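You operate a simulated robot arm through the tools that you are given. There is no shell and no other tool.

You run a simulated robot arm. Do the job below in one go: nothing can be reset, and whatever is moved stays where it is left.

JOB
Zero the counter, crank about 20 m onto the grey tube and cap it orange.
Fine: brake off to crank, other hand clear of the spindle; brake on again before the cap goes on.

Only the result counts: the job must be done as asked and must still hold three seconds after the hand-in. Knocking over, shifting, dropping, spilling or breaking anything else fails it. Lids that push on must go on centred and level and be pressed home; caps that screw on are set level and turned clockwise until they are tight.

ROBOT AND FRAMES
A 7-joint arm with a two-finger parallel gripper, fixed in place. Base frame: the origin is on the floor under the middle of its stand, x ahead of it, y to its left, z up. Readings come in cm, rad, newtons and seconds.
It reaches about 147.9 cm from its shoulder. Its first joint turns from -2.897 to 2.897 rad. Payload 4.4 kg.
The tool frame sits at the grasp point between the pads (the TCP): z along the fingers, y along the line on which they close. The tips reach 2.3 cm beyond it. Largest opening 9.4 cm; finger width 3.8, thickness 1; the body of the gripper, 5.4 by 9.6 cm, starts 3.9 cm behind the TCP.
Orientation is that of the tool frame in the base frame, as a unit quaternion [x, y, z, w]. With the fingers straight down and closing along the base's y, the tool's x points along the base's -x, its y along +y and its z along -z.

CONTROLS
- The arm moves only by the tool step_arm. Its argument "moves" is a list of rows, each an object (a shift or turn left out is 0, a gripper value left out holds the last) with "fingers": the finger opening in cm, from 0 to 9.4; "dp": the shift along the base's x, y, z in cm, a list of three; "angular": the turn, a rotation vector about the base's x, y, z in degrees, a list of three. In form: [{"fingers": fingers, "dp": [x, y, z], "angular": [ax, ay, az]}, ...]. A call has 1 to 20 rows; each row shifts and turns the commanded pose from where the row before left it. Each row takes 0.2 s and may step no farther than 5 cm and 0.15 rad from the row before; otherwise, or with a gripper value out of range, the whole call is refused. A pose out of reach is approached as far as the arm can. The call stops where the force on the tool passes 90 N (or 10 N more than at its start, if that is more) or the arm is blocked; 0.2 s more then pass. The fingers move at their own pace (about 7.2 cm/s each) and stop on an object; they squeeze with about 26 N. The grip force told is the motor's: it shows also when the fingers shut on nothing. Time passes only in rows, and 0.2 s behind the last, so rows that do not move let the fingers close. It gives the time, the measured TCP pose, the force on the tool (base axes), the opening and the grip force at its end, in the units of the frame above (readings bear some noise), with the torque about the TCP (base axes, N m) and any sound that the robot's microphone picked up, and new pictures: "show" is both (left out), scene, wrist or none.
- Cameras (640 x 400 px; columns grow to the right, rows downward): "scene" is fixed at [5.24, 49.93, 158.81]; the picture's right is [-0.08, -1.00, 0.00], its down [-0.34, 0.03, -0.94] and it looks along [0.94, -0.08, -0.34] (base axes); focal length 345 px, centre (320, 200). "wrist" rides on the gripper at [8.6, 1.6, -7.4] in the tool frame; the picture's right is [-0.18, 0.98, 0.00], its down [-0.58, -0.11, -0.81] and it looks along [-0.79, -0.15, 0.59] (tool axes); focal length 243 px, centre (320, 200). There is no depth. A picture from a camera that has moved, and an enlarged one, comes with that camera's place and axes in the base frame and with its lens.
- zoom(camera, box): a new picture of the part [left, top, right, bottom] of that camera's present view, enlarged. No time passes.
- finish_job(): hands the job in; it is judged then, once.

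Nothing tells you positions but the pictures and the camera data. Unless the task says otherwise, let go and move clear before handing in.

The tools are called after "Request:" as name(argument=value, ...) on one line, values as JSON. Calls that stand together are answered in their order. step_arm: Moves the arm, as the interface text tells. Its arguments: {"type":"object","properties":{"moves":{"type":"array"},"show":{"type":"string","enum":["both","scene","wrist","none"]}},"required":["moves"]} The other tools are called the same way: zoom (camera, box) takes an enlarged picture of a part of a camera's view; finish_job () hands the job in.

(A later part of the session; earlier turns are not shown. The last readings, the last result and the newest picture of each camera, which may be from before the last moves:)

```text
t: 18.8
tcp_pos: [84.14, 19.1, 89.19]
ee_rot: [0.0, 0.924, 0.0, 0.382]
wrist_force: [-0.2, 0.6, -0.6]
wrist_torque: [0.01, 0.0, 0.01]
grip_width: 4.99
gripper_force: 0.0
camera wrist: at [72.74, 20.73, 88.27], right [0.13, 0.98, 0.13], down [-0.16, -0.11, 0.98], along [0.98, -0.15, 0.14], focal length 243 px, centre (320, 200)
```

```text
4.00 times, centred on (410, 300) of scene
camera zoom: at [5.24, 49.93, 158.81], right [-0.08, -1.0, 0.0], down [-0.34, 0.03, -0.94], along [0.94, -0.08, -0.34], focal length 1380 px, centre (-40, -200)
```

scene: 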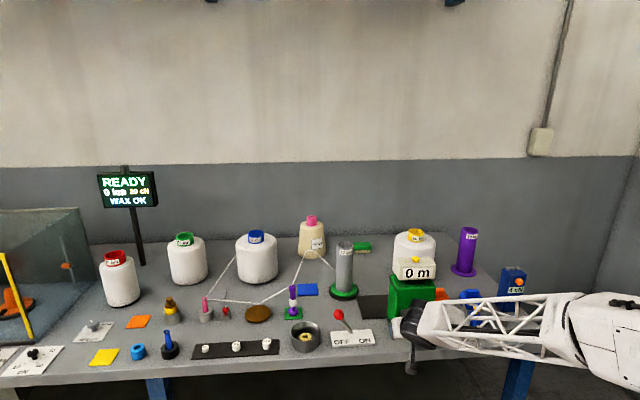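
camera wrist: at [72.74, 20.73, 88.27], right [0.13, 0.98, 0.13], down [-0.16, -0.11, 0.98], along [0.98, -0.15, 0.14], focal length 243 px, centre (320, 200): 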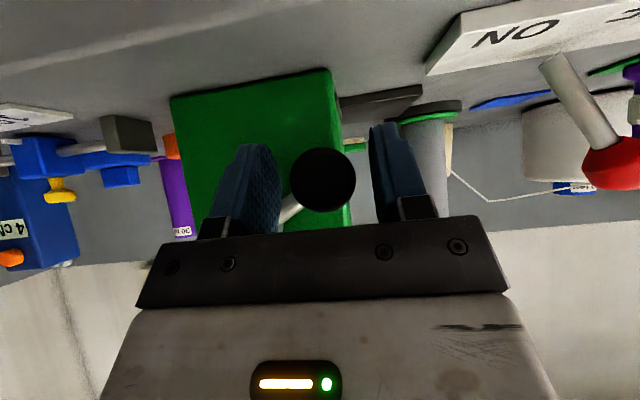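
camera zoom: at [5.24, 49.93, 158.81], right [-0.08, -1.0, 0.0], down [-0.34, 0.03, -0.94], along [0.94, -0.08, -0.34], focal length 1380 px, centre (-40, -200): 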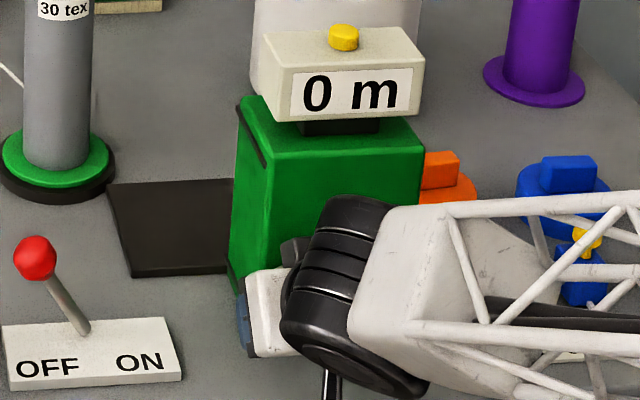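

The knob is centred between the pads. I'll close on it now.

Request:
step_arm(moves=[{"fingers": 2.0, "dp": [0.3, 0.1, -0.15]}, {}, {}])

Request:
zoom(camera="wrist", box=[200, 60, 440, 240])

```text
t: 19.6
tcp_pos: [84.48, 19.1, 88.91]
ee_rot: [-0.001, 0.924, 0.0, 0.382]
wrist_force: [-24.0, -18.3, 6.9]
wrist_torque: [0.09, 0.31, -0.27]
grip_width: 3.13
gripper_force: 45.0
camera wrist: at [73.01, 20.81, 88.13], right [0.13, 0.98, 0.13], down [-0.16, -0.11, 0.98], along [0.98, -0.15, 0.14], focal length 243 px, centre (320, 200)
```

scene: 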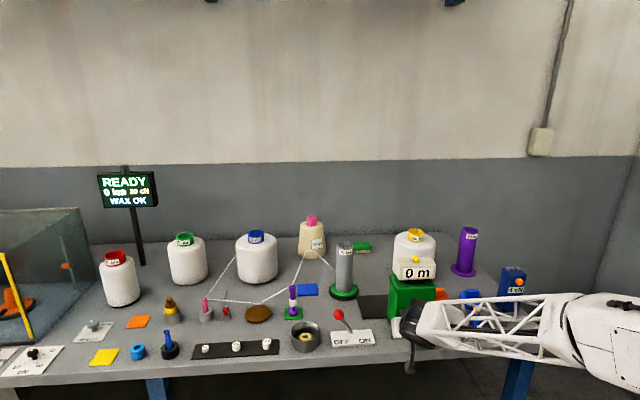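
wrist: 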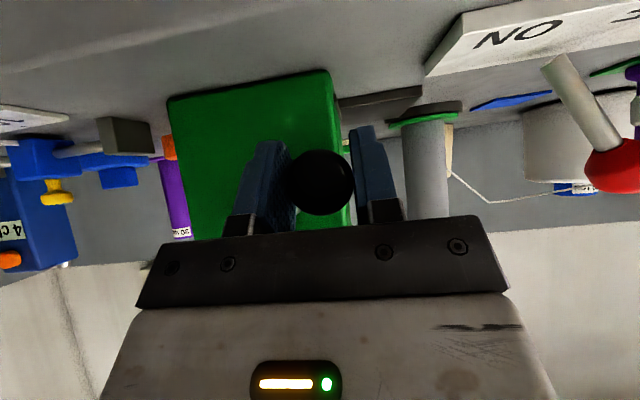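

```text
2.22 times, centred on (320, 150) of wrist
camera zoom: at [73.01, 20.81, 88.13], right [0.13, 0.98, 0.13], down [-0.16, -0.11, 0.98], along [0.98, -0.15, 0.14], focal length 539 px, centre (320, 311)
```

zoom: 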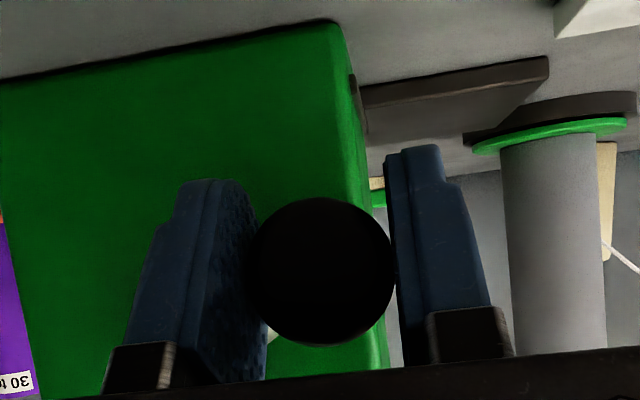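

The grip is on the knob (3.1 cm wide), with some residual side force from my closing offset. I'll relieve that and turn a small arc clockwise (as seen from the front) while watching the force and the counter.

Request:
step_arm(moves=[{"dp": [-0.12, -0.1, 0.0]}, {"dp": [0, 0.25, 0.45]}, {"dp": [0, 0.21, 0.47]}, {"dp": [0, 0.17, 0.48]}, {"dp": [0, 0.13, 0.5]}, {}])

Request:
zoom(camera="scene", box=[350, 250, 470, 350])

Request:
zoom(camera="wrist", box=[200, 60, 440, 240])

```text
t: 21.0
tcp_pos: [84.35, 20.01, 90.89]
ee_rot: [0.001, 0.924, -0.001, 0.383]
wrist_force: [-14.0, -26.4, 6.8]
wrist_torque: [-0.11, -0.06, -0.37]
grip_width: 3.15
gripper_force: 45.0
camera wrist: at [72.85, 21.55, 90.04], right [0.13, 0.98, 0.13], down [-0.16, -0.11, 0.98], along [0.98, -0.15, 0.14], focal length 243 px, centre (320, 200)
```

scene: 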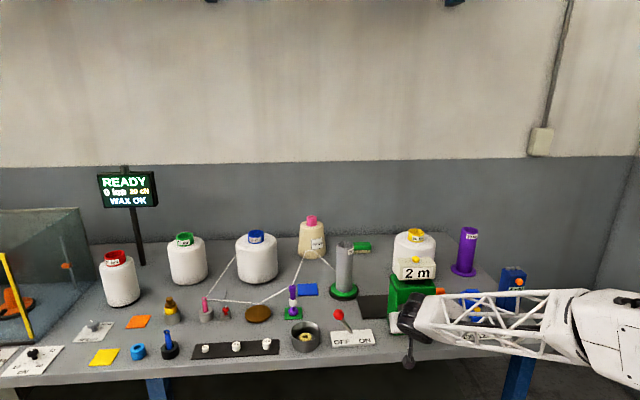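
wrist: 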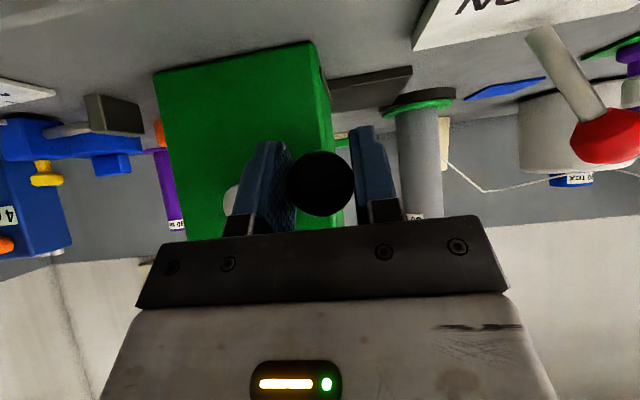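

```text
4.00 times, centred on (410, 300) of scene
camera zoom: at [5.24, 49.93, 158.81], right [-0.08, -1.0, 0.0], down [-0.34, 0.03, -0.94], along [0.94, -0.08, -0.34], focal length 1380 px, centre (-40, -200)
```

zoom: 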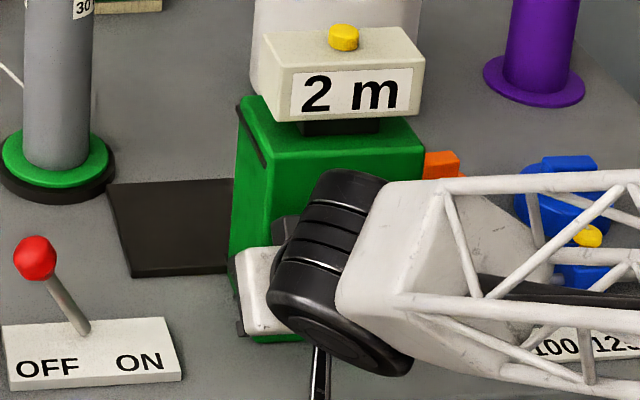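

```text
2.22 times, centred on (320, 150) of wrist
camera zoom: at [72.85, 21.55, 90.04], right [0.13, 0.98, 0.13], down [-0.16, -0.11, 0.98], along [0.98, -0.15, 0.14], focal length 539 px, centre (320, 311)
```

zoom: 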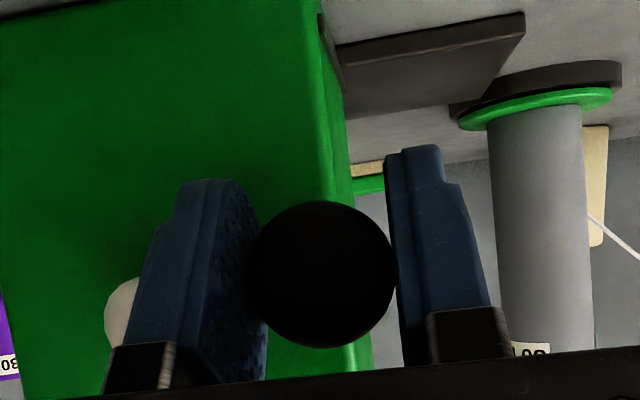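

The counter rose to 2 m for about a 20° turn, so the direction is right and roughly 0.6 of a turn is needed. The side force says my path is a bit too far +y, so I'll correct that and continue the arc.

Request:
step_arm(moves=[{"dp": [-0.05, -0.15, 0.55]}, {"dp": [0, 0.03, 0.61]}, {"dp": [0, -0.03, 0.61]}, {"dp": [0, -0.1, 0.61]}, {"dp": [0, -0.16, 0.6]}, {}], show="both")

Request:
zoom(camera="scene", box=[350, 250, 470, 350])

```text
t: 22.4
tcp_pos: [84.21, 19.86, 93.78]
ee_rot: [0.0, 0.924, 0.001, 0.383]
wrist_force: [-20.1, 66.4, 10.7]
wrist_torque: [0.53, 0.47, 1.0]
grip_width: 3.12
gripper_force: 45.3
camera wrist: at [72.82, 21.41, 93.09], right [0.13, 0.98, 0.13], down [-0.16, -0.11, 0.98], along [0.98, -0.15, 0.14], focal length 243 px, centre (320, 200)
```

scene: 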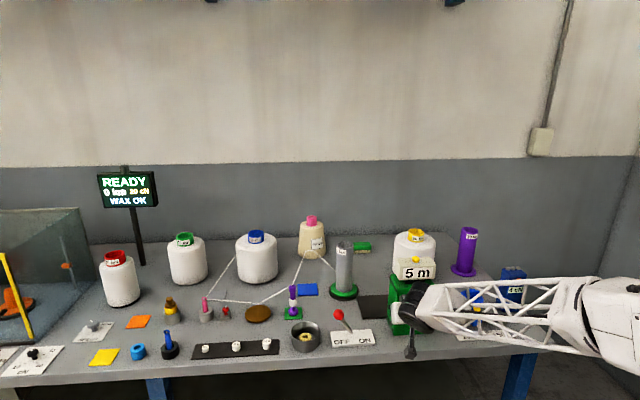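
wrist: 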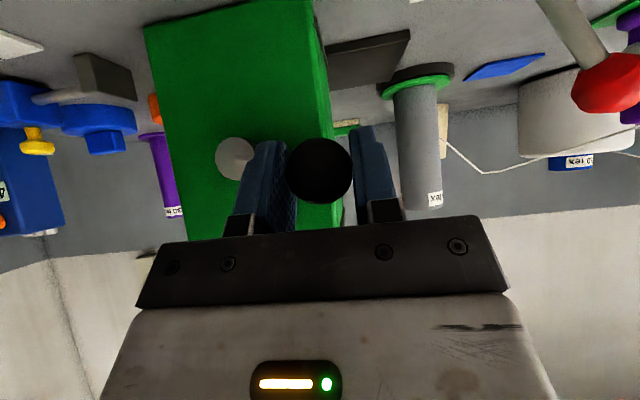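

```text
4.00 times, centred on (410, 300) of scene
camera zoom: at [5.24, 49.93, 158.81], right [-0.08, -1.0, 0.0], down [-0.34, 0.03, -0.94], along [0.94, -0.08, -0.34], focal length 1380 px, centre (-40, -200)
```

zoom: 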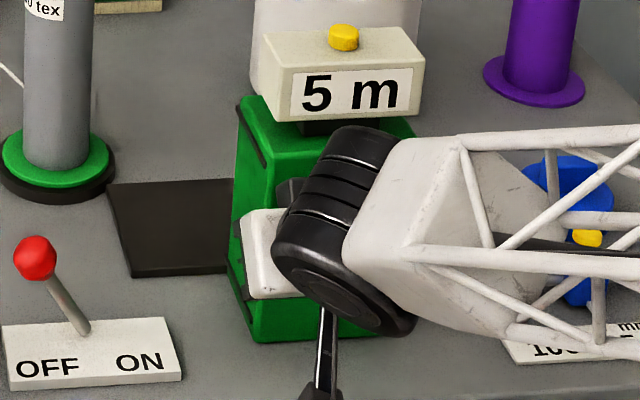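

The counter is at 5 m. The side force shows the true radius is about 6.0 cm around (y 14.05, z 92.1), so I'll follow that circle and continue.

Request:
step_arm(moves=[{"dp": [0, 0.12, 0.74]}, {"dp": [0, -0.34, 0.77]}, {"dp": [0, -0.45, 0.71]}, {"dp": [0, -0.53, 0.64]}, {"dp": [0, -0.63, 0.56]}, {"dp": [0, -0.69, 0.47]}, {}])

Request:
zoom(camera="scene", box=[350, 250, 470, 350])

Request:
zoom(camera="wrist", box=[200, 60, 440, 240])

```text
t: 24.0
tcp_pos: [84.3, 17.03, 97.57]
ee_rot: [0.0, 0.925, -0.001, 0.381]
wrist_force: [-4.4, 5.7, 0.1]
wrist_torque: [0.26, -0.11, 0.09]
grip_width: 3.12
gripper_force: 45.3
camera wrist: at [72.83, 18.58, 96.73], right [0.13, 0.98, 0.13], down [-0.16, -0.11, 0.98], along [0.98, -0.15, 0.14], focal length 243 px, centre (320, 200)
```

scene: 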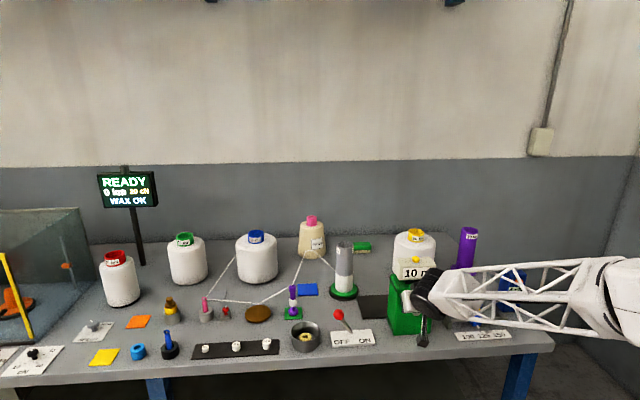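
wrist: 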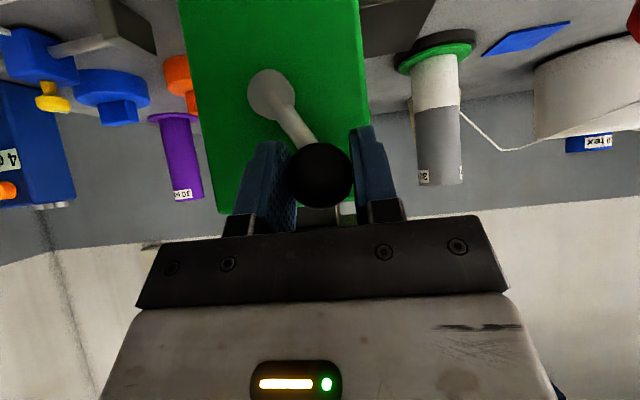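

```text
4.00 times, centred on (410, 300) of scene
camera zoom: at [5.24, 49.93, 158.81], right [-0.08, -1.0, 0.0], down [-0.34, 0.03, -0.94], along [0.94, -0.08, -0.34], focal length 1380 px, centre (-40, -200)
```

zoom: 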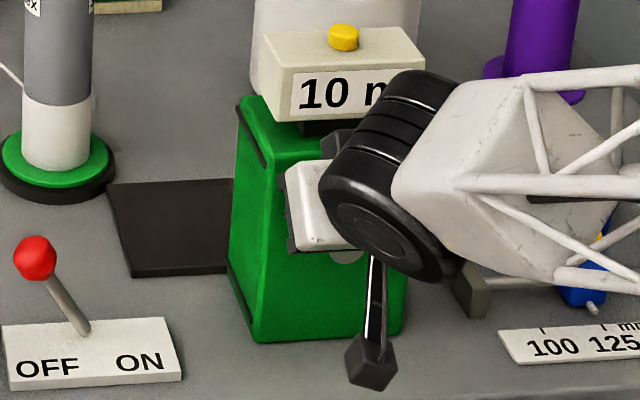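

```text
2.22 times, centred on (320, 150) of wrist
camera zoom: at [72.83, 18.58, 96.73], right [0.13, 0.98, 0.13], down [-0.16, -0.11, 0.98], along [0.98, -0.15, 0.14], focal length 539 px, centre (320, 311)
```

zoom: 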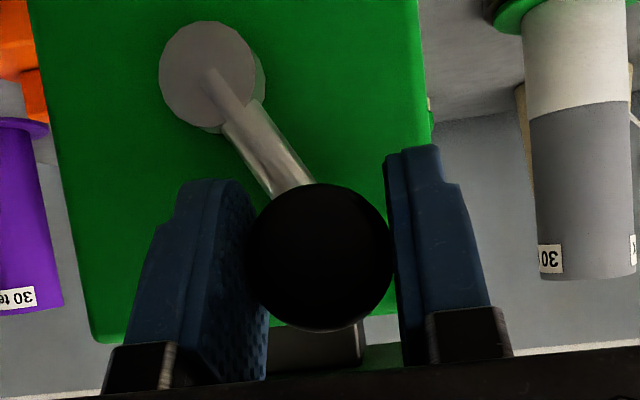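

The counter shows 10 m, with almost no side force, so the circle fit is good (about 40 m per turn). White yarn is showing on the tube. I'll continue over the top to about 16 m.

Request:
step_arm(moves=[{"dp": [0, -0.75, 0.36]}, {"dp": [0, -0.8, 0.26]}, {"dp": [0, -0.82, 0.15]}, {"dp": [0, -0.84, 0.03]}, {"dp": [0, -0.83, -0.09]}, {"dp": [0, -0.81, -0.2]}, {"dp": [0, -0.78, -0.32]}, {}])

Request:
zoom(camera="scene", box=[350, 220, 490, 350])

Request:
zoom(camera="wrist", box=[200, 40, 440, 240])

```text
t: 25.8
tcp_pos: [84.35, 11.53, 97.87]
ee_rot: [0.0, 0.924, 0.001, 0.383]
wrist_force: [-1.7, 5.9, 2.0]
wrist_torque: [0.36, -0.51, 0.12]
grip_width: 3.1
gripper_force: 45.3
camera wrist: at [72.84, 13.03, 97.01], right [0.13, 0.98, 0.13], down [-0.16, -0.11, 0.98], along [0.98, -0.15, 0.14], focal length 243 px, centre (320, 200)
```

scene: 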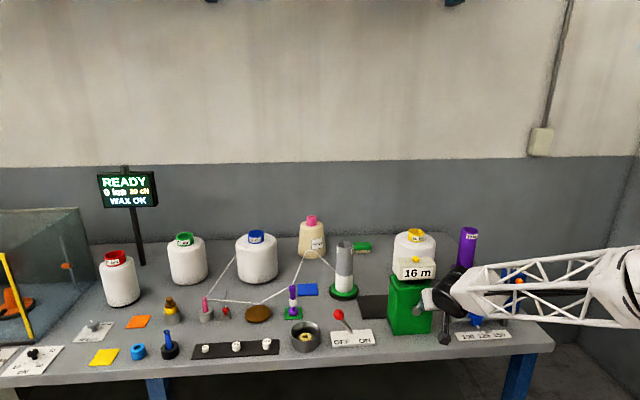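
wrist: 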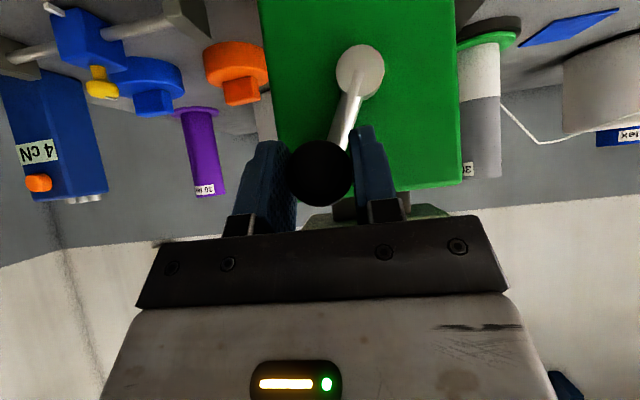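

```text
3.08 times, centred on (420, 285) of scene
camera zoom: at [5.24, 49.93, 158.81], right [-0.08, -1.0, 0.0], down [-0.34, 0.03, -0.94], along [0.94, -0.08, -0.34], focal length 1061 px, centre (12, -62)
```

zoom: 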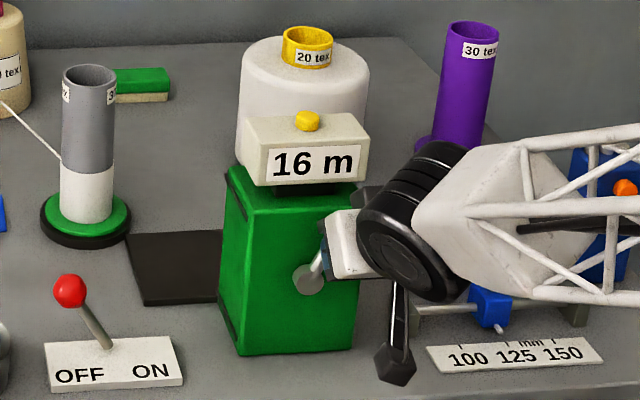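

```text
2.00 times, centred on (320, 140) of wrist
camera zoom: at [72.84, 13.03, 97.01], right [0.13, 0.98, 0.13], down [-0.16, -0.11, 0.98], along [0.98, -0.15, 0.14], focal length 485 px, centre (320, 320)
```

zoom: 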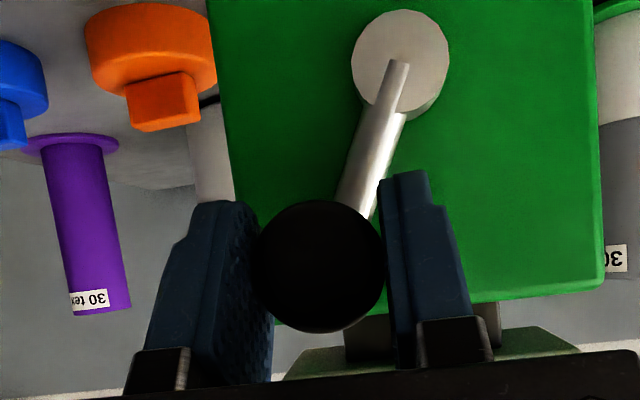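

16 m now. About 36° more is needed, so I'll turn 32° and read the counter again.

Request:
step_arm(moves=[{"dp": [0, -0.73, -0.42]}, {"dp": [0, -0.65, -0.51]}, {"dp": [0, -0.59, -0.6]}, {"dp": [0, -0.49, -0.68]}, {}])

Request:
zoom(camera="scene", box=[350, 220, 490, 350])

Request:
zoom(camera="wrist", box=[200, 40, 440, 240])

```text
t: 27.0
tcp_pos: [84.41, 8.87, 95.64]
ee_rot: [-0.001, 0.924, 0.0, 0.383]
wrist_force: [1.3, 10.9, 1.8]
wrist_torque: [0.55, -0.12, 0.1]
grip_width: 3.1
gripper_force: 44.6
camera wrist: at [72.86, 10.52, 94.82], right [0.13, 0.98, 0.13], down [-0.16, -0.11, 0.98], along [0.98, -0.15, 0.14], focal length 243 px, centre (320, 200)
```

scene: 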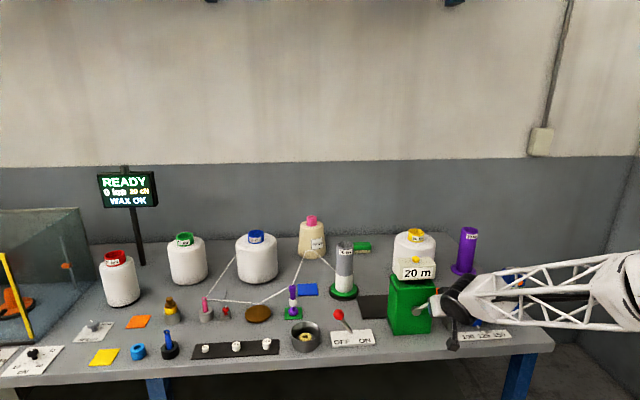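
wrist: 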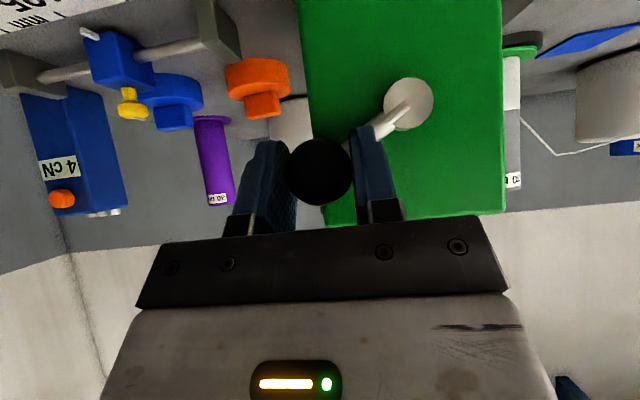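

```text
3.08 times, centred on (420, 285) of scene
camera zoom: at [5.24, 49.93, 158.81], right [-0.08, -1.0, 0.0], down [-0.34, 0.03, -0.94], along [0.94, -0.08, -0.34], focal length 1061 px, centre (12, -62)
```

zoom: 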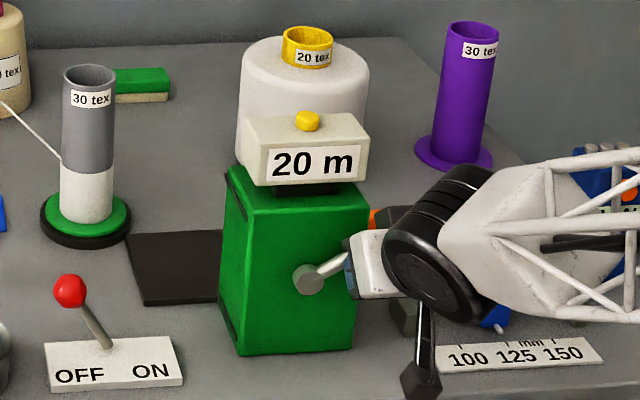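

```text
2.00 times, centred on (320, 140) of wrist
camera zoom: at [72.86, 10.52, 94.82], right [0.13, 0.98, 0.13], down [-0.16, -0.11, 0.98], along [0.98, -0.15, 0.14], focal length 485 px, centre (320, 320)
```

zoom: 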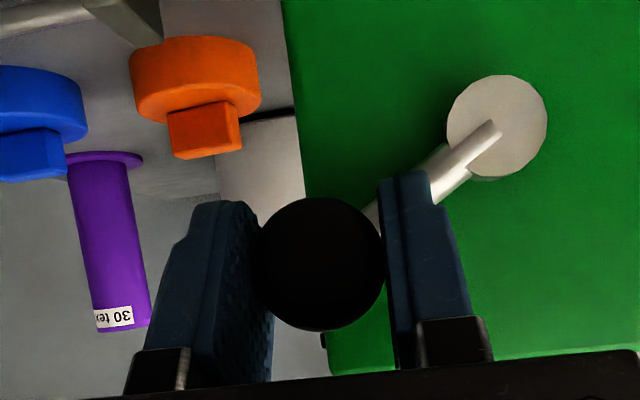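

The counter reads 20 m. I'll release the handle gently, back straight out, and confirm the reading holds.

Request:
step_arm(moves=[{"dp": [0, 0.03, 0]}, {"fingers": 5.2}, {}, {}, {"dp": [-2, 0, 0]}, {"dp": [-3, 0, 0]}, {"dp": [-4, 0, 0]}, {"dp": [-3, 0, 0]}, {}])

Request:
zoom(camera="scene", box=[350, 220, 490, 350])

```text
t: 29.0
tcp_pos: [72.14, 8.95, 95.6]
ee_rot: [0.0, 0.924, 0.0, 0.383]
wrist_force: [0.0, 0.1, 0.0]
wrist_torque: [-0.01, 0.02, 0.01]
grip_width: 5.21
gripper_force: 0.0
camera wrist: at [60.72, 10.6, 94.79], right [0.13, 0.98, 0.13], down [-0.16, -0.11, 0.98], along [0.98, -0.15, 0.14], focal length 243 px, centre (320, 200)
```

scene: 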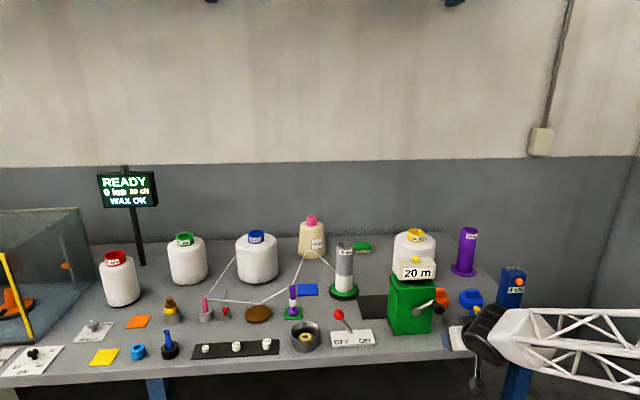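
wrist: 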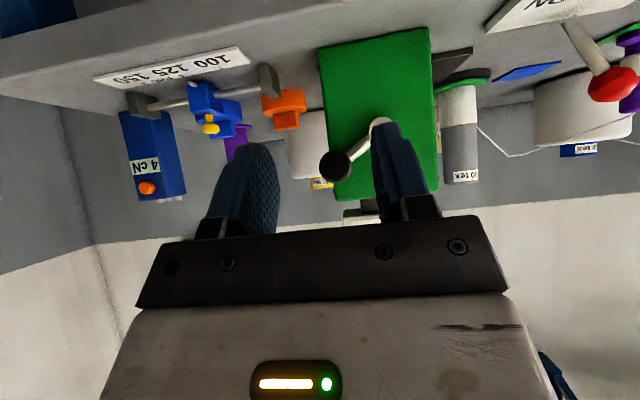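

```text
3.08 times, centred on (420, 285) of scene
camera zoom: at [5.24, 49.93, 158.81], right [-0.08, -1.0, 0.0], down [-0.34, 0.03, -0.94], along [0.94, -0.08, -0.34], focal length 1061 px, centre (12, -62)
```

zoom: 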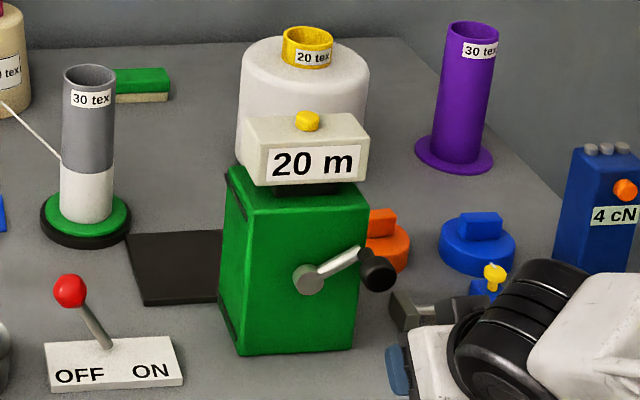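

20 m holds. Now the brake goes back on: I'll return the fingers to straight down and go over the lever knob in its OFF position (about [90.1, 37.2, 91.2]).

Request:
step_arm(moves=[{"fingers": 5, "dp": [0, 4, 2.5], "angular": [0, 7.5, 0]}, {"dp": [0, 4, 2.5], "angular": [0, 7.5, 0]}, {"dp": [0, 4, 2.5], "angular": [0, 7.5, 0]}, {"dp": [1, 4, 2.5], "angular": [0, 7.5, 0]}, {"dp": [2, 4, 0.4], "angular": [0, 7.5, 0]}, {"dp": [3, 3.5, 0], "angular": [0, 7.5, 0]}, {"dp": [3.5, 3, 0]}, {"dp": [4, 1.7, 0]}, {"dp": [4.4, 0, 0]}, {}])

Request:
zoom(camera="wrist", box=[220, 0, 480, 240])

```text
t: 31.2
tcp_pos: [90.21, 37.04, 106.0]
ee_rot: [0.0, 1.0, -0.001, 0.0]
wrist_force: [0.0, 0.1, 0.1]
wrist_torque: [-0.04, -0.01, 0.0]
grip_width: 5.01
gripper_force: 0.1
camera wrist: at [81.48, 38.68, 113.45], right [0.18, 0.98, 0.0], down [0.58, -0.11, 0.81], along [0.79, -0.15, -0.59], focal length 243 px, centre (320, 200)
```

scene: 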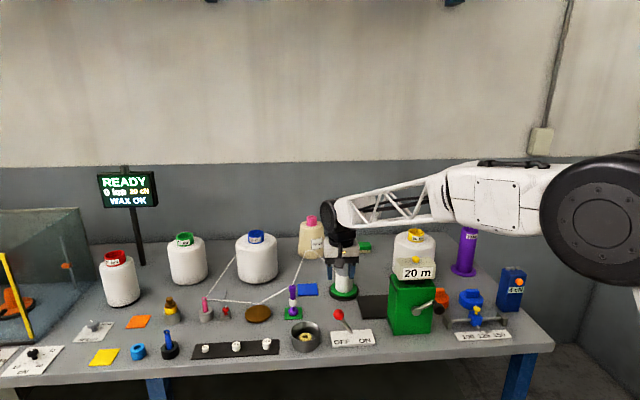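
wrist: 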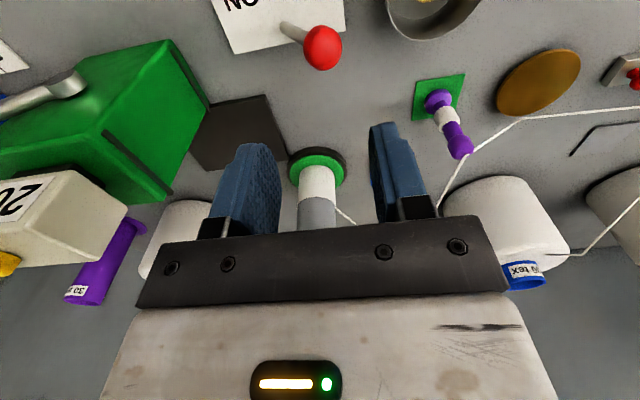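

```text
1.67 times, centred on (350, 120) of wrist
camera zoom: at [81.48, 38.68, 113.45], right [0.18, 0.98, 0.0], down [0.58, -0.11, 0.81], along [0.79, -0.15, -0.59], focal length 404 px, centre (270, 333)
```

zoom: 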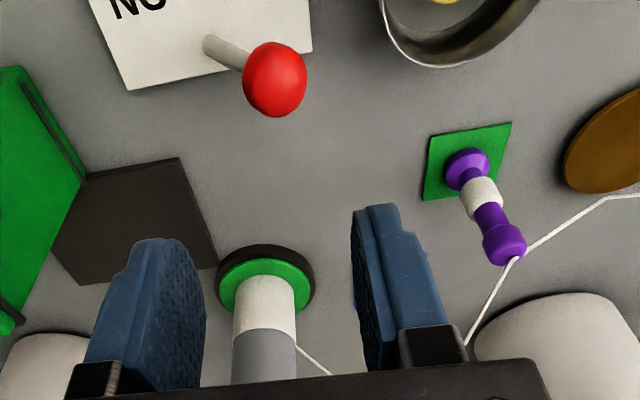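

The knob is at [90.1, 37.25], right below and between the fingers. I'll descend and push it to ON (-y).

Request:
step_arm(moves=[{"dp": [-0.05, 0.1, -4]}, {"dp": [0, 0, -4]}, {"dp": [0, 0, -4]}, {"dp": [0, 0, -2.4]}, {}, {"dp": [0, -0.8, 0]}, {"dp": [0, -0.8, 0]}, {"dp": [0, -0.8, 0.1]}, {"dp": [0, -0.8, 0.1]}, {"dp": [0, -0.8, 0.1]}, {"dp": [0, -0.8, 0]}, {"dp": [0, -0.8, -0.1]}, {"dp": [0, -0.8, -0.1]}, {"dp": [0, -0.8, -0.1]}, {"dp": [0, -0.8, -0.1]}, {}])

Request:
zoom(camera="scene", box=[300, 200, 460, 350])

```text
t: 34.6
tcp_pos: [90.23, 29.2, 91.54]
ee_rot: [0.0, 1.0, 0.0, 0.0]
wrist_force: [0.0, 0.3, -1.1]
wrist_torque: [-0.03, -0.02, 0.0]
grip_width: 5.02
gripper_force: 0.2
camera wrist: at [81.44, 30.89, 99.04], right [0.18, 0.98, 0.0], down [0.58, -0.11, 0.81], along [0.79, -0.15, -0.59], focal length 243 px, centre (320, 200)
```

scene: 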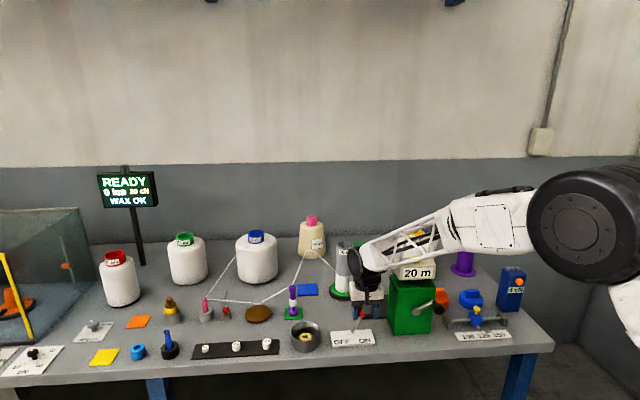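
wrist: 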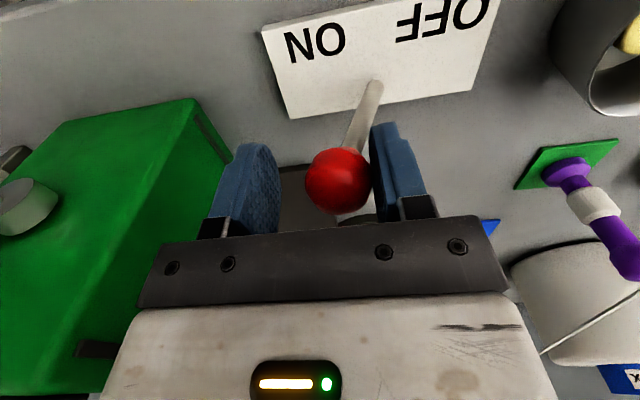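

```text
2.67 times, centred on (380, 275) of scene
camera zoom: at [5.24, 49.93, 158.81], right [-0.08, -1.0, 0.0], down [-0.34, 0.03, -0.94], along [0.94, -0.08, -0.34], focal length 920 px, centre (160, 0)
```

zoom: 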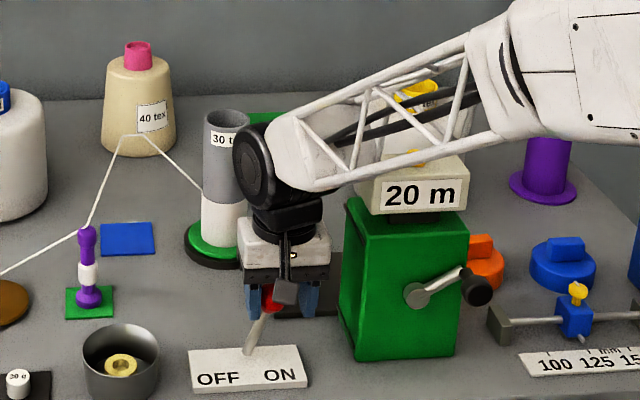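

The lever is nearly over to ON; I'll push on to its stop.

Request:
step_arm(moves=[{"dp": [0, -0.5, -0.1]}, {"dp": [0, -0.5, -0.1]}, {"dp": [0, -0.3, -0.1]}, {"dp": [0, -0.2, 0]}, {}])

Request:
zoom(camera="scene", box=[300, 200, 460, 350])

```text
t: 35.8
tcp_pos: [90.05, 27.82, 91.26]
ee_rot: [0.0, 1.0, 0.0, 0.0]
wrist_force: [-1.5, 7.5, 2.7]
wrist_torque: [0.23, 0.02, 0.04]
grip_width: 5.34
gripper_force: 3.9
camera wrist: at [81.42, 29.42, 98.73], right [0.18, 0.98, 0.0], down [0.58, -0.11, 0.81], along [0.79, -0.15, -0.59], focal length 243 px, centre (320, 200)
```

scene: 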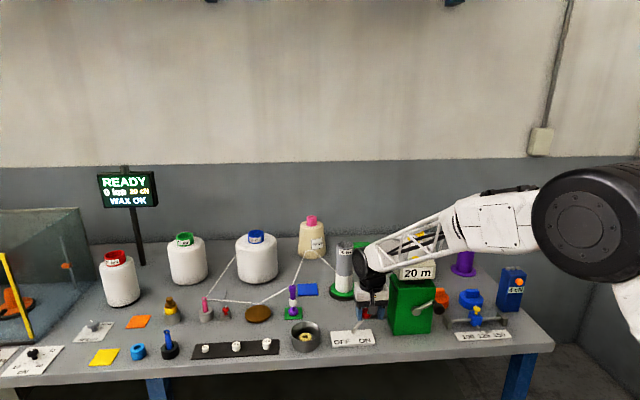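
wrist: 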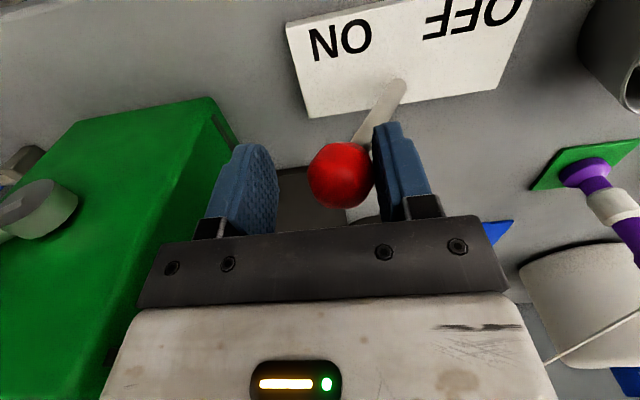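

```text
2.67 times, centred on (380, 275) of scene
camera zoom: at [5.24, 49.93, 158.81], right [-0.08, -1.0, 0.0], down [-0.34, 0.03, -0.94], along [0.94, -0.08, -0.34], focal length 920 px, centre (160, 0)
```

zoom: 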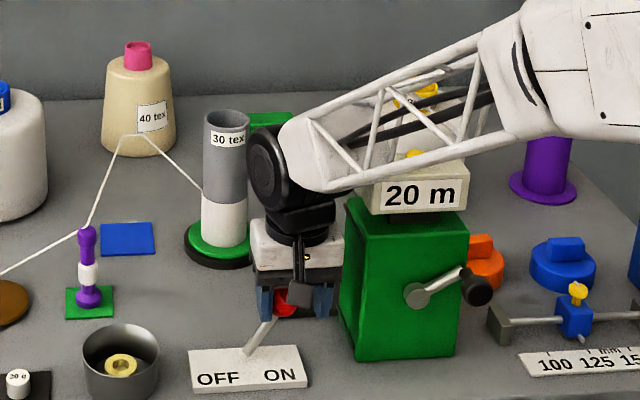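

The lever is at the stop (force rising). A slight extra push, then back off and rise.

Request:
step_arm(moves=[{"dp": [0, -0.3, 0]}, {}, {"dp": [0, 0.6, 0]}, {"dp": [0, 0.4, 0]}, {"dp": [0, 0, 3]}, {"dp": [0, 0, 4]}, {"dp": [0, 0, 5]}, {"dp": [0, 0, 5]}, {"dp": [0, 0, 5]}, {"dp": [0, 0, 4]}, {}])

Request:
zoom(camera="scene", box=[300, 200, 460, 350])

Request:
zoom(camera="wrist", box=[240, 0, 480, 240])

```text
t: 38.2
tcp_pos: [90.1, 28.4, 117.16]
ee_rot: [0.0, 1.0, 0.0, 0.0]
wrist_force: [-0.9, 0.3, 0.4]
wrist_torque: [0.01, -0.01, 0.02]
grip_width: 4.99
gripper_force: 0.1
camera wrist: at [81.4, 30.07, 124.77], right [0.18, 0.98, 0.0], down [0.58, -0.11, 0.81], along [0.79, -0.15, -0.59], focal length 243 px, centre (320, 200)
```

scene: 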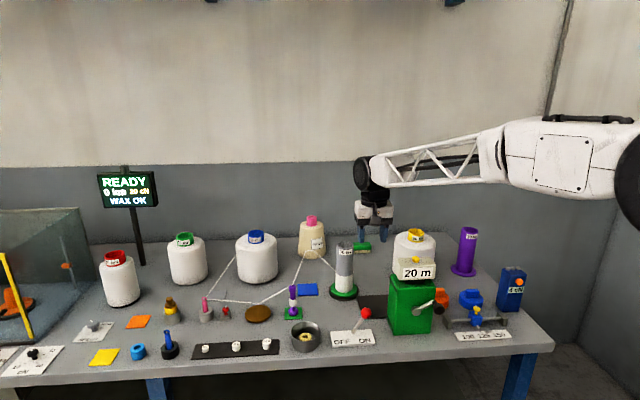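
wrist: 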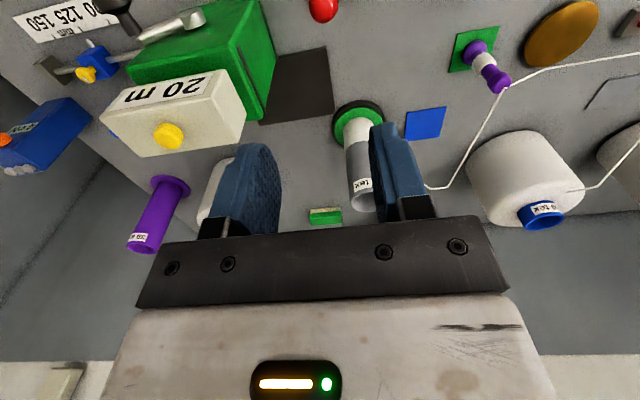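

```text
2.67 times, centred on (380, 275) of scene
camera zoom: at [5.24, 49.93, 158.81], right [-0.08, -1.0, 0.0], down [-0.34, 0.03, -0.94], along [0.94, -0.08, -0.34], focal length 920 px, centre (160, 0)
```

zoom: 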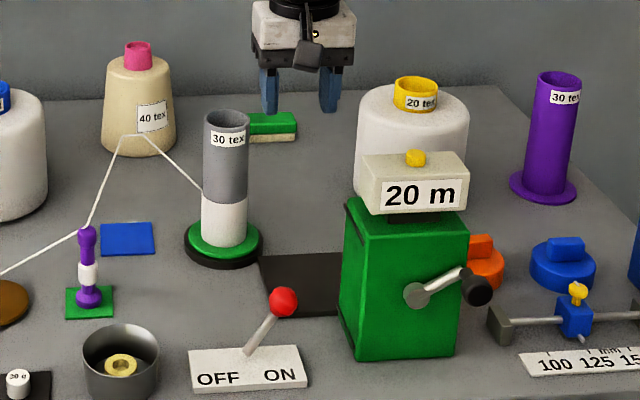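

```text
1.67 times, centred on (360, 120) of wrist
camera zoom: at [81.4, 30.07, 124.77], right [0.18, 0.98, 0.0], down [0.58, -0.11, 0.81], along [0.79, -0.15, -0.59], focal length 404 px, centre (253, 333)
```

zoom: 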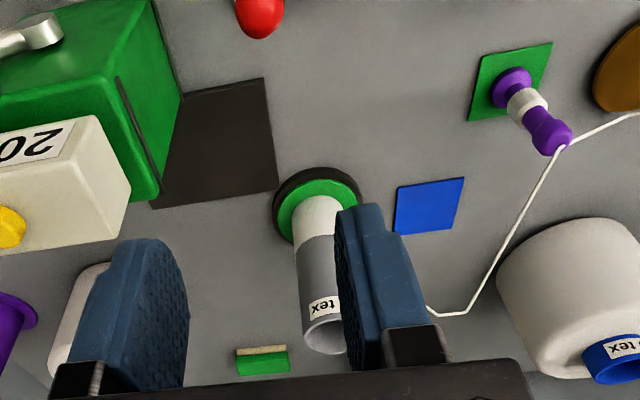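

The brake is back ON, lever exactly as it was at the start, and the counter still reads 20 m. Next I go over to the orange cap (about [103, 0, 85]), passing high over the counter, to look at its ridge.

Request:
step_arm(moves=[{"dp": [1, -4.5, 0]}, {"dp": [1, -4.5, 0]}, {"dp": [1, -4.5, 0]}, {"dp": [1, -4.5, 0]}, {"dp": [1.5, -4.5, 0]}, {"dp": [1.5, -4, -1]}, {"dp": [1, -2, -3]}, {"dp": [0.5, 0, -4]}, {"dp": [0, 0, -2]}, {}])

Request:
zoom(camera="wrist", box=[240, 0, 420, 130])

Request:
zoom(camera="scene", box=[400, 220, 520, 350])

```text
t: 40.4
tcp_pos: [98.64, 0.01, 107.22]
ee_rot: [0.0, 1.0, -0.001, 0.0]
wrist_force: [-0.3, 0.3, 0.1]
wrist_torque: [0.01, 0.03, -0.02]
grip_width: 5.02
gripper_force: 0.1
camera wrist: at [89.97, 1.66, 114.68], right [0.18, 0.98, 0.0], down [0.58, -0.11, 0.81], along [0.79, -0.15, -0.59], focal length 243 px, centre (320, 200)
```

scene: 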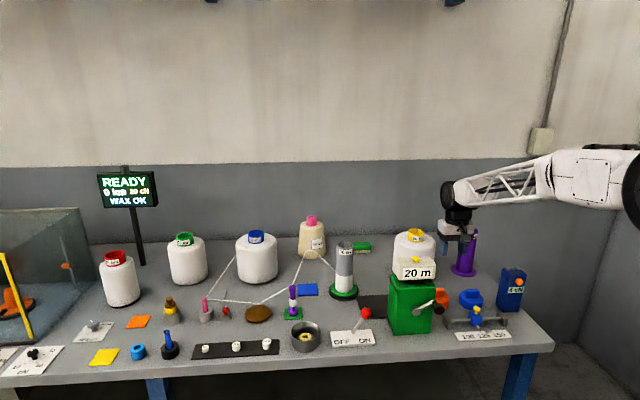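
wrist: 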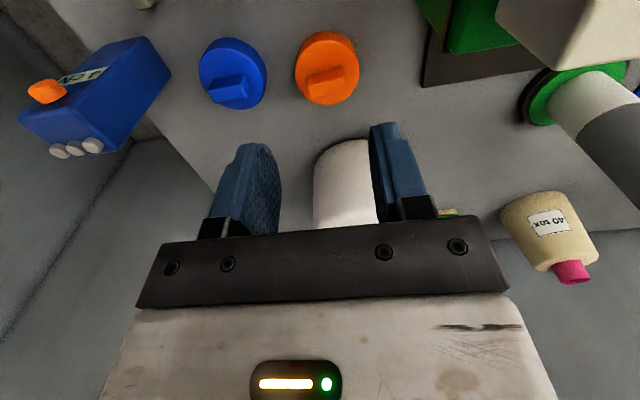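

```text
3.08 times, centred on (330, 65) of wrist
camera zoom: at [89.97, 1.66, 114.68], right [0.18, 0.98, 0.0], down [0.58, -0.11, 0.81], along [0.79, -0.15, -0.59], focal length 746 px, centre (289, 615)
```

zoom: 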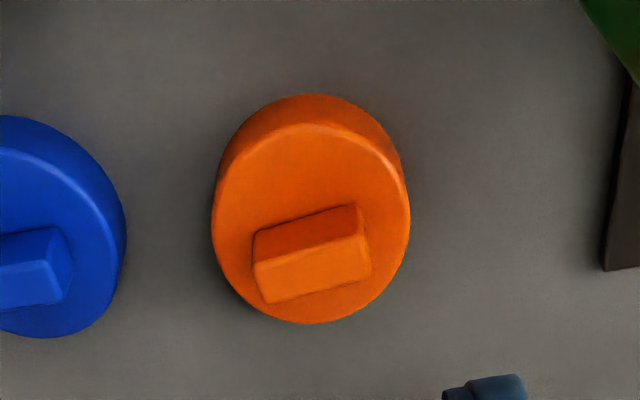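

```text
3.08 times, centred on (460, 285) of scene
camera zoom: at [5.24, 49.93, 158.81], right [-0.08, -1.0, 0.0], down [-0.34, 0.03, -0.94], along [0.94, -0.08, -0.34], focal length 1061 px, centre (-111, -62)
```

zoom: 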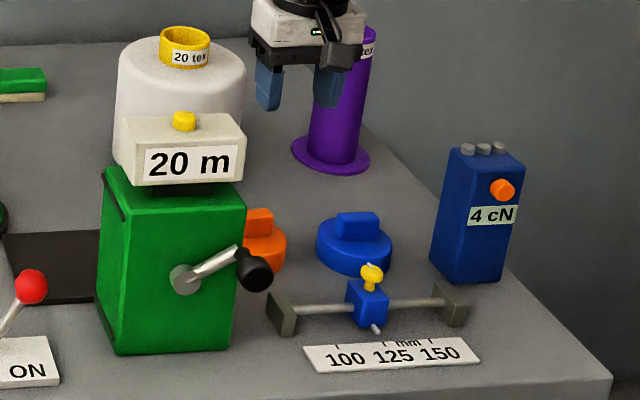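

The orange cap is a flat disc (about 7.6 cm across, 2.6 cm tall, centre near [104.4, -0.2]) with a bar ridge 1.5 cm thick, running along y. I'll turn the gripper 90° so that it closes across the ridge (along x), then check from nearer.

Request:
step_arm(moves=[{"angular": [0, 0, 8.2]}, {"angular": [0, 0, 8.2]}, {"angular": [0, 0, 8.2]}, {"angular": [0, 0, 8.2]}, {"angular": [0, 0, 8.2]}, {"angular": [0, 0, 8.2]}, {"angular": [0, 0, 8.2]}, {"angular": [0, 0, 8.2]}, {"angular": [0, 0, 8.2]}, {"angular": [0, 0, 8.2]}, {"angular": [0, 0, 8.0]}, {"dp": [3, -0.1, -2]}, {"dp": [2.8, -0.1, -3]}, {}])

Request:
zoom(camera="wrist", box=[220, 0, 440, 200])

Request:
zoom(camera="scene", box=[400, 200, 520, 330])

```text
t: 43.4
tcp_pos: [104.36, -0.36, 102.17]
ee_rot: [0.707, -0.707, 0.0, 0.0]
wrist_force: [0.1, -0.2, -0.2]
wrist_torque: [0.0, -0.03, 0.0]
grip_width: 5.02
gripper_force: 0.1
camera wrist: at [102.73, -8.92, 109.69], right [-0.98, 0.18, 0.0], down [0.11, 0.58, 0.81], along [0.15, 0.79, -0.59], focal length 243 px, centre (320, 200)
```

scene: 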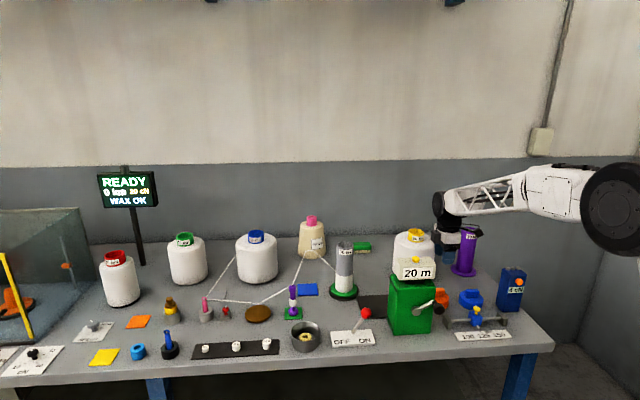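
wrist: 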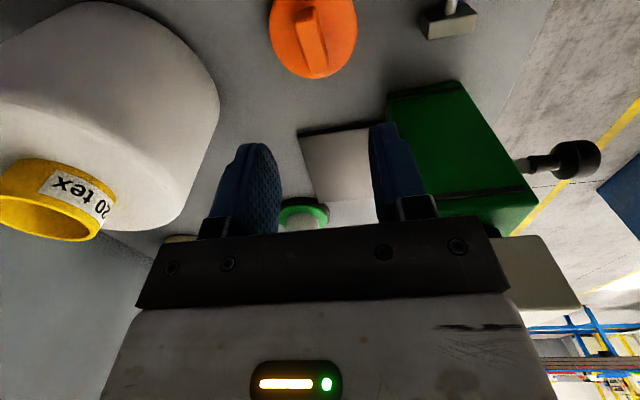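

```text
2.00 times, centred on (330, 100) of wrist
camera zoom: at [102.73, -8.92, 109.69], right [-0.98, 0.18, 0.0], down [0.11, 0.58, 0.81], along [0.15, 0.79, -0.59], focal length 485 px, centre (300, 400)
```

zoom: 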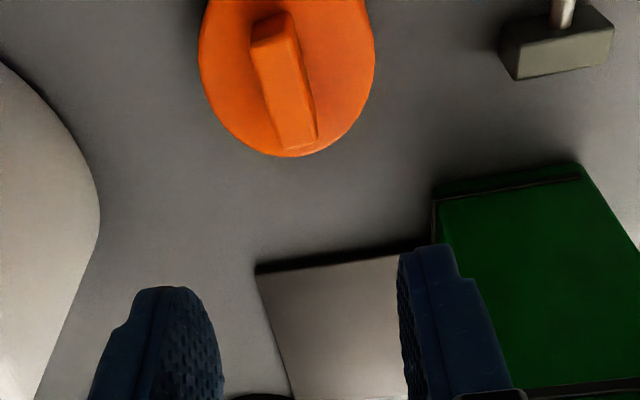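

```text
3.08 times, centred on (460, 265) of scene
camera zoom: at [5.24, 49.93, 158.81], right [-0.08, -1.0, 0.0], down [-0.34, 0.03, -0.94], along [0.94, -0.08, -0.34], focal length 1061 px, centre (-111, 0)
```

zoom: 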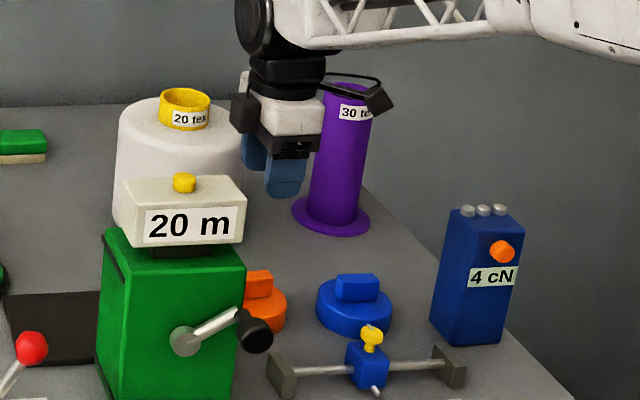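

From this side view the ridge centre is about [104.9, -0.45], skewed about 2.5° from y. I'll align to that, descend part way and check.

Request:
step_arm(moves=[{"dp": [0.4, -0.1, -3], "angular": [0, 0, 2.5]}, {"dp": [0.1, 0, -3]}, {"dp": [0, 0, -3]}, {}])

Request:
zoom(camera="wrist", box=[200, 0, 440, 220])

Request:
zoom(camera="scene", box=[400, 220, 520, 330])

```text
t: 44.4
tcp_pos: [104.92, -0.37, 93.19]
ee_rot: [0.723, -0.691, 0.0, 0.0]
wrist_force: [1.0, -0.7, 0.5]
wrist_torque: [-0.01, 0.01, -0.01]
grip_width: 4.96
gripper_force: 0.0
camera wrist: at [103.65, -9.05, 100.72], right [-0.99, 0.14, 0.0], down [0.08, 0.59, 0.81], along [0.11, 0.8, -0.59], focal length 243 px, centre (320, 200)
```

scene: 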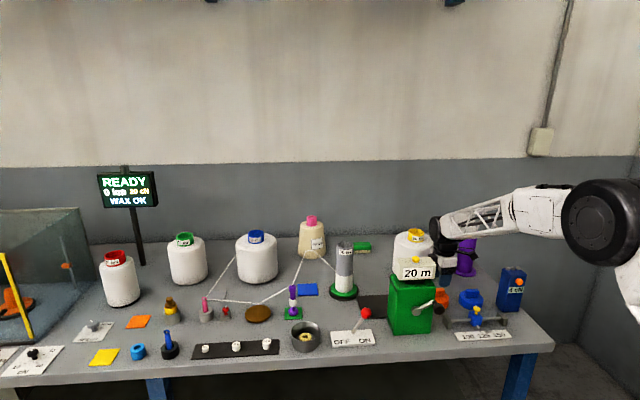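
wrist: 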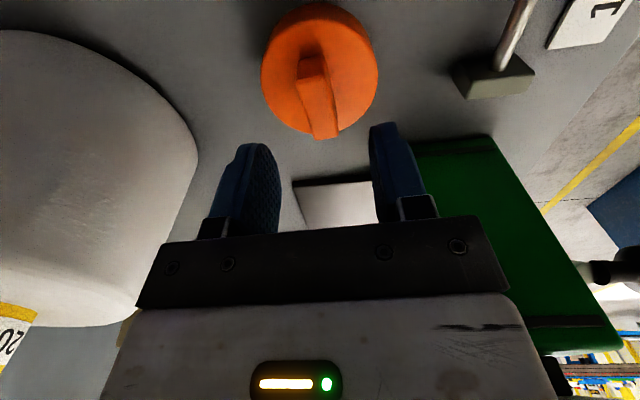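

```text
1.82 times, centred on (320, 110) of wrist
camera zoom: at [103.65, -9.05, 100.72], right [-0.99, 0.14, 0.0], down [0.08, 0.59, 0.81], along [0.11, 0.8, -0.59], focal length 441 px, centre (320, 364)
```

zoom: 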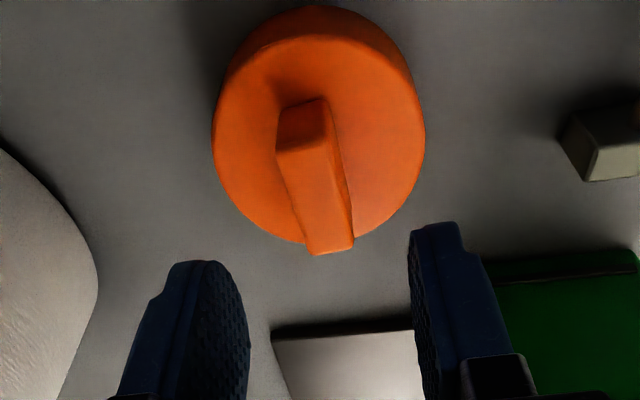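

```text
3.64 times, centred on (460, 275) of scene
camera zoom: at [5.24, 49.93, 158.81], right [-0.08, -1.0, 0.0], down [-0.34, 0.03, -0.94], along [0.94, -0.08, -0.34], focal length 1254 px, centre (-189, -73)
```

zoom: 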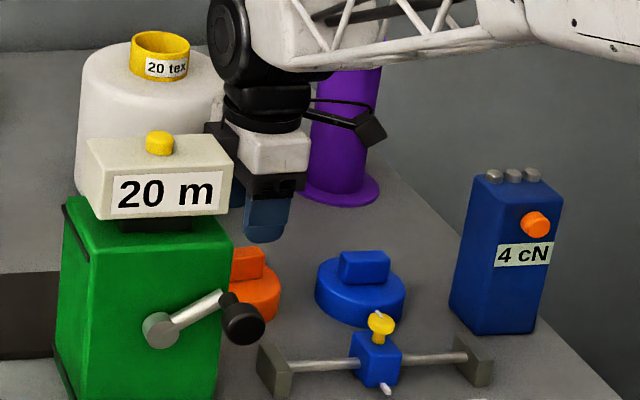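

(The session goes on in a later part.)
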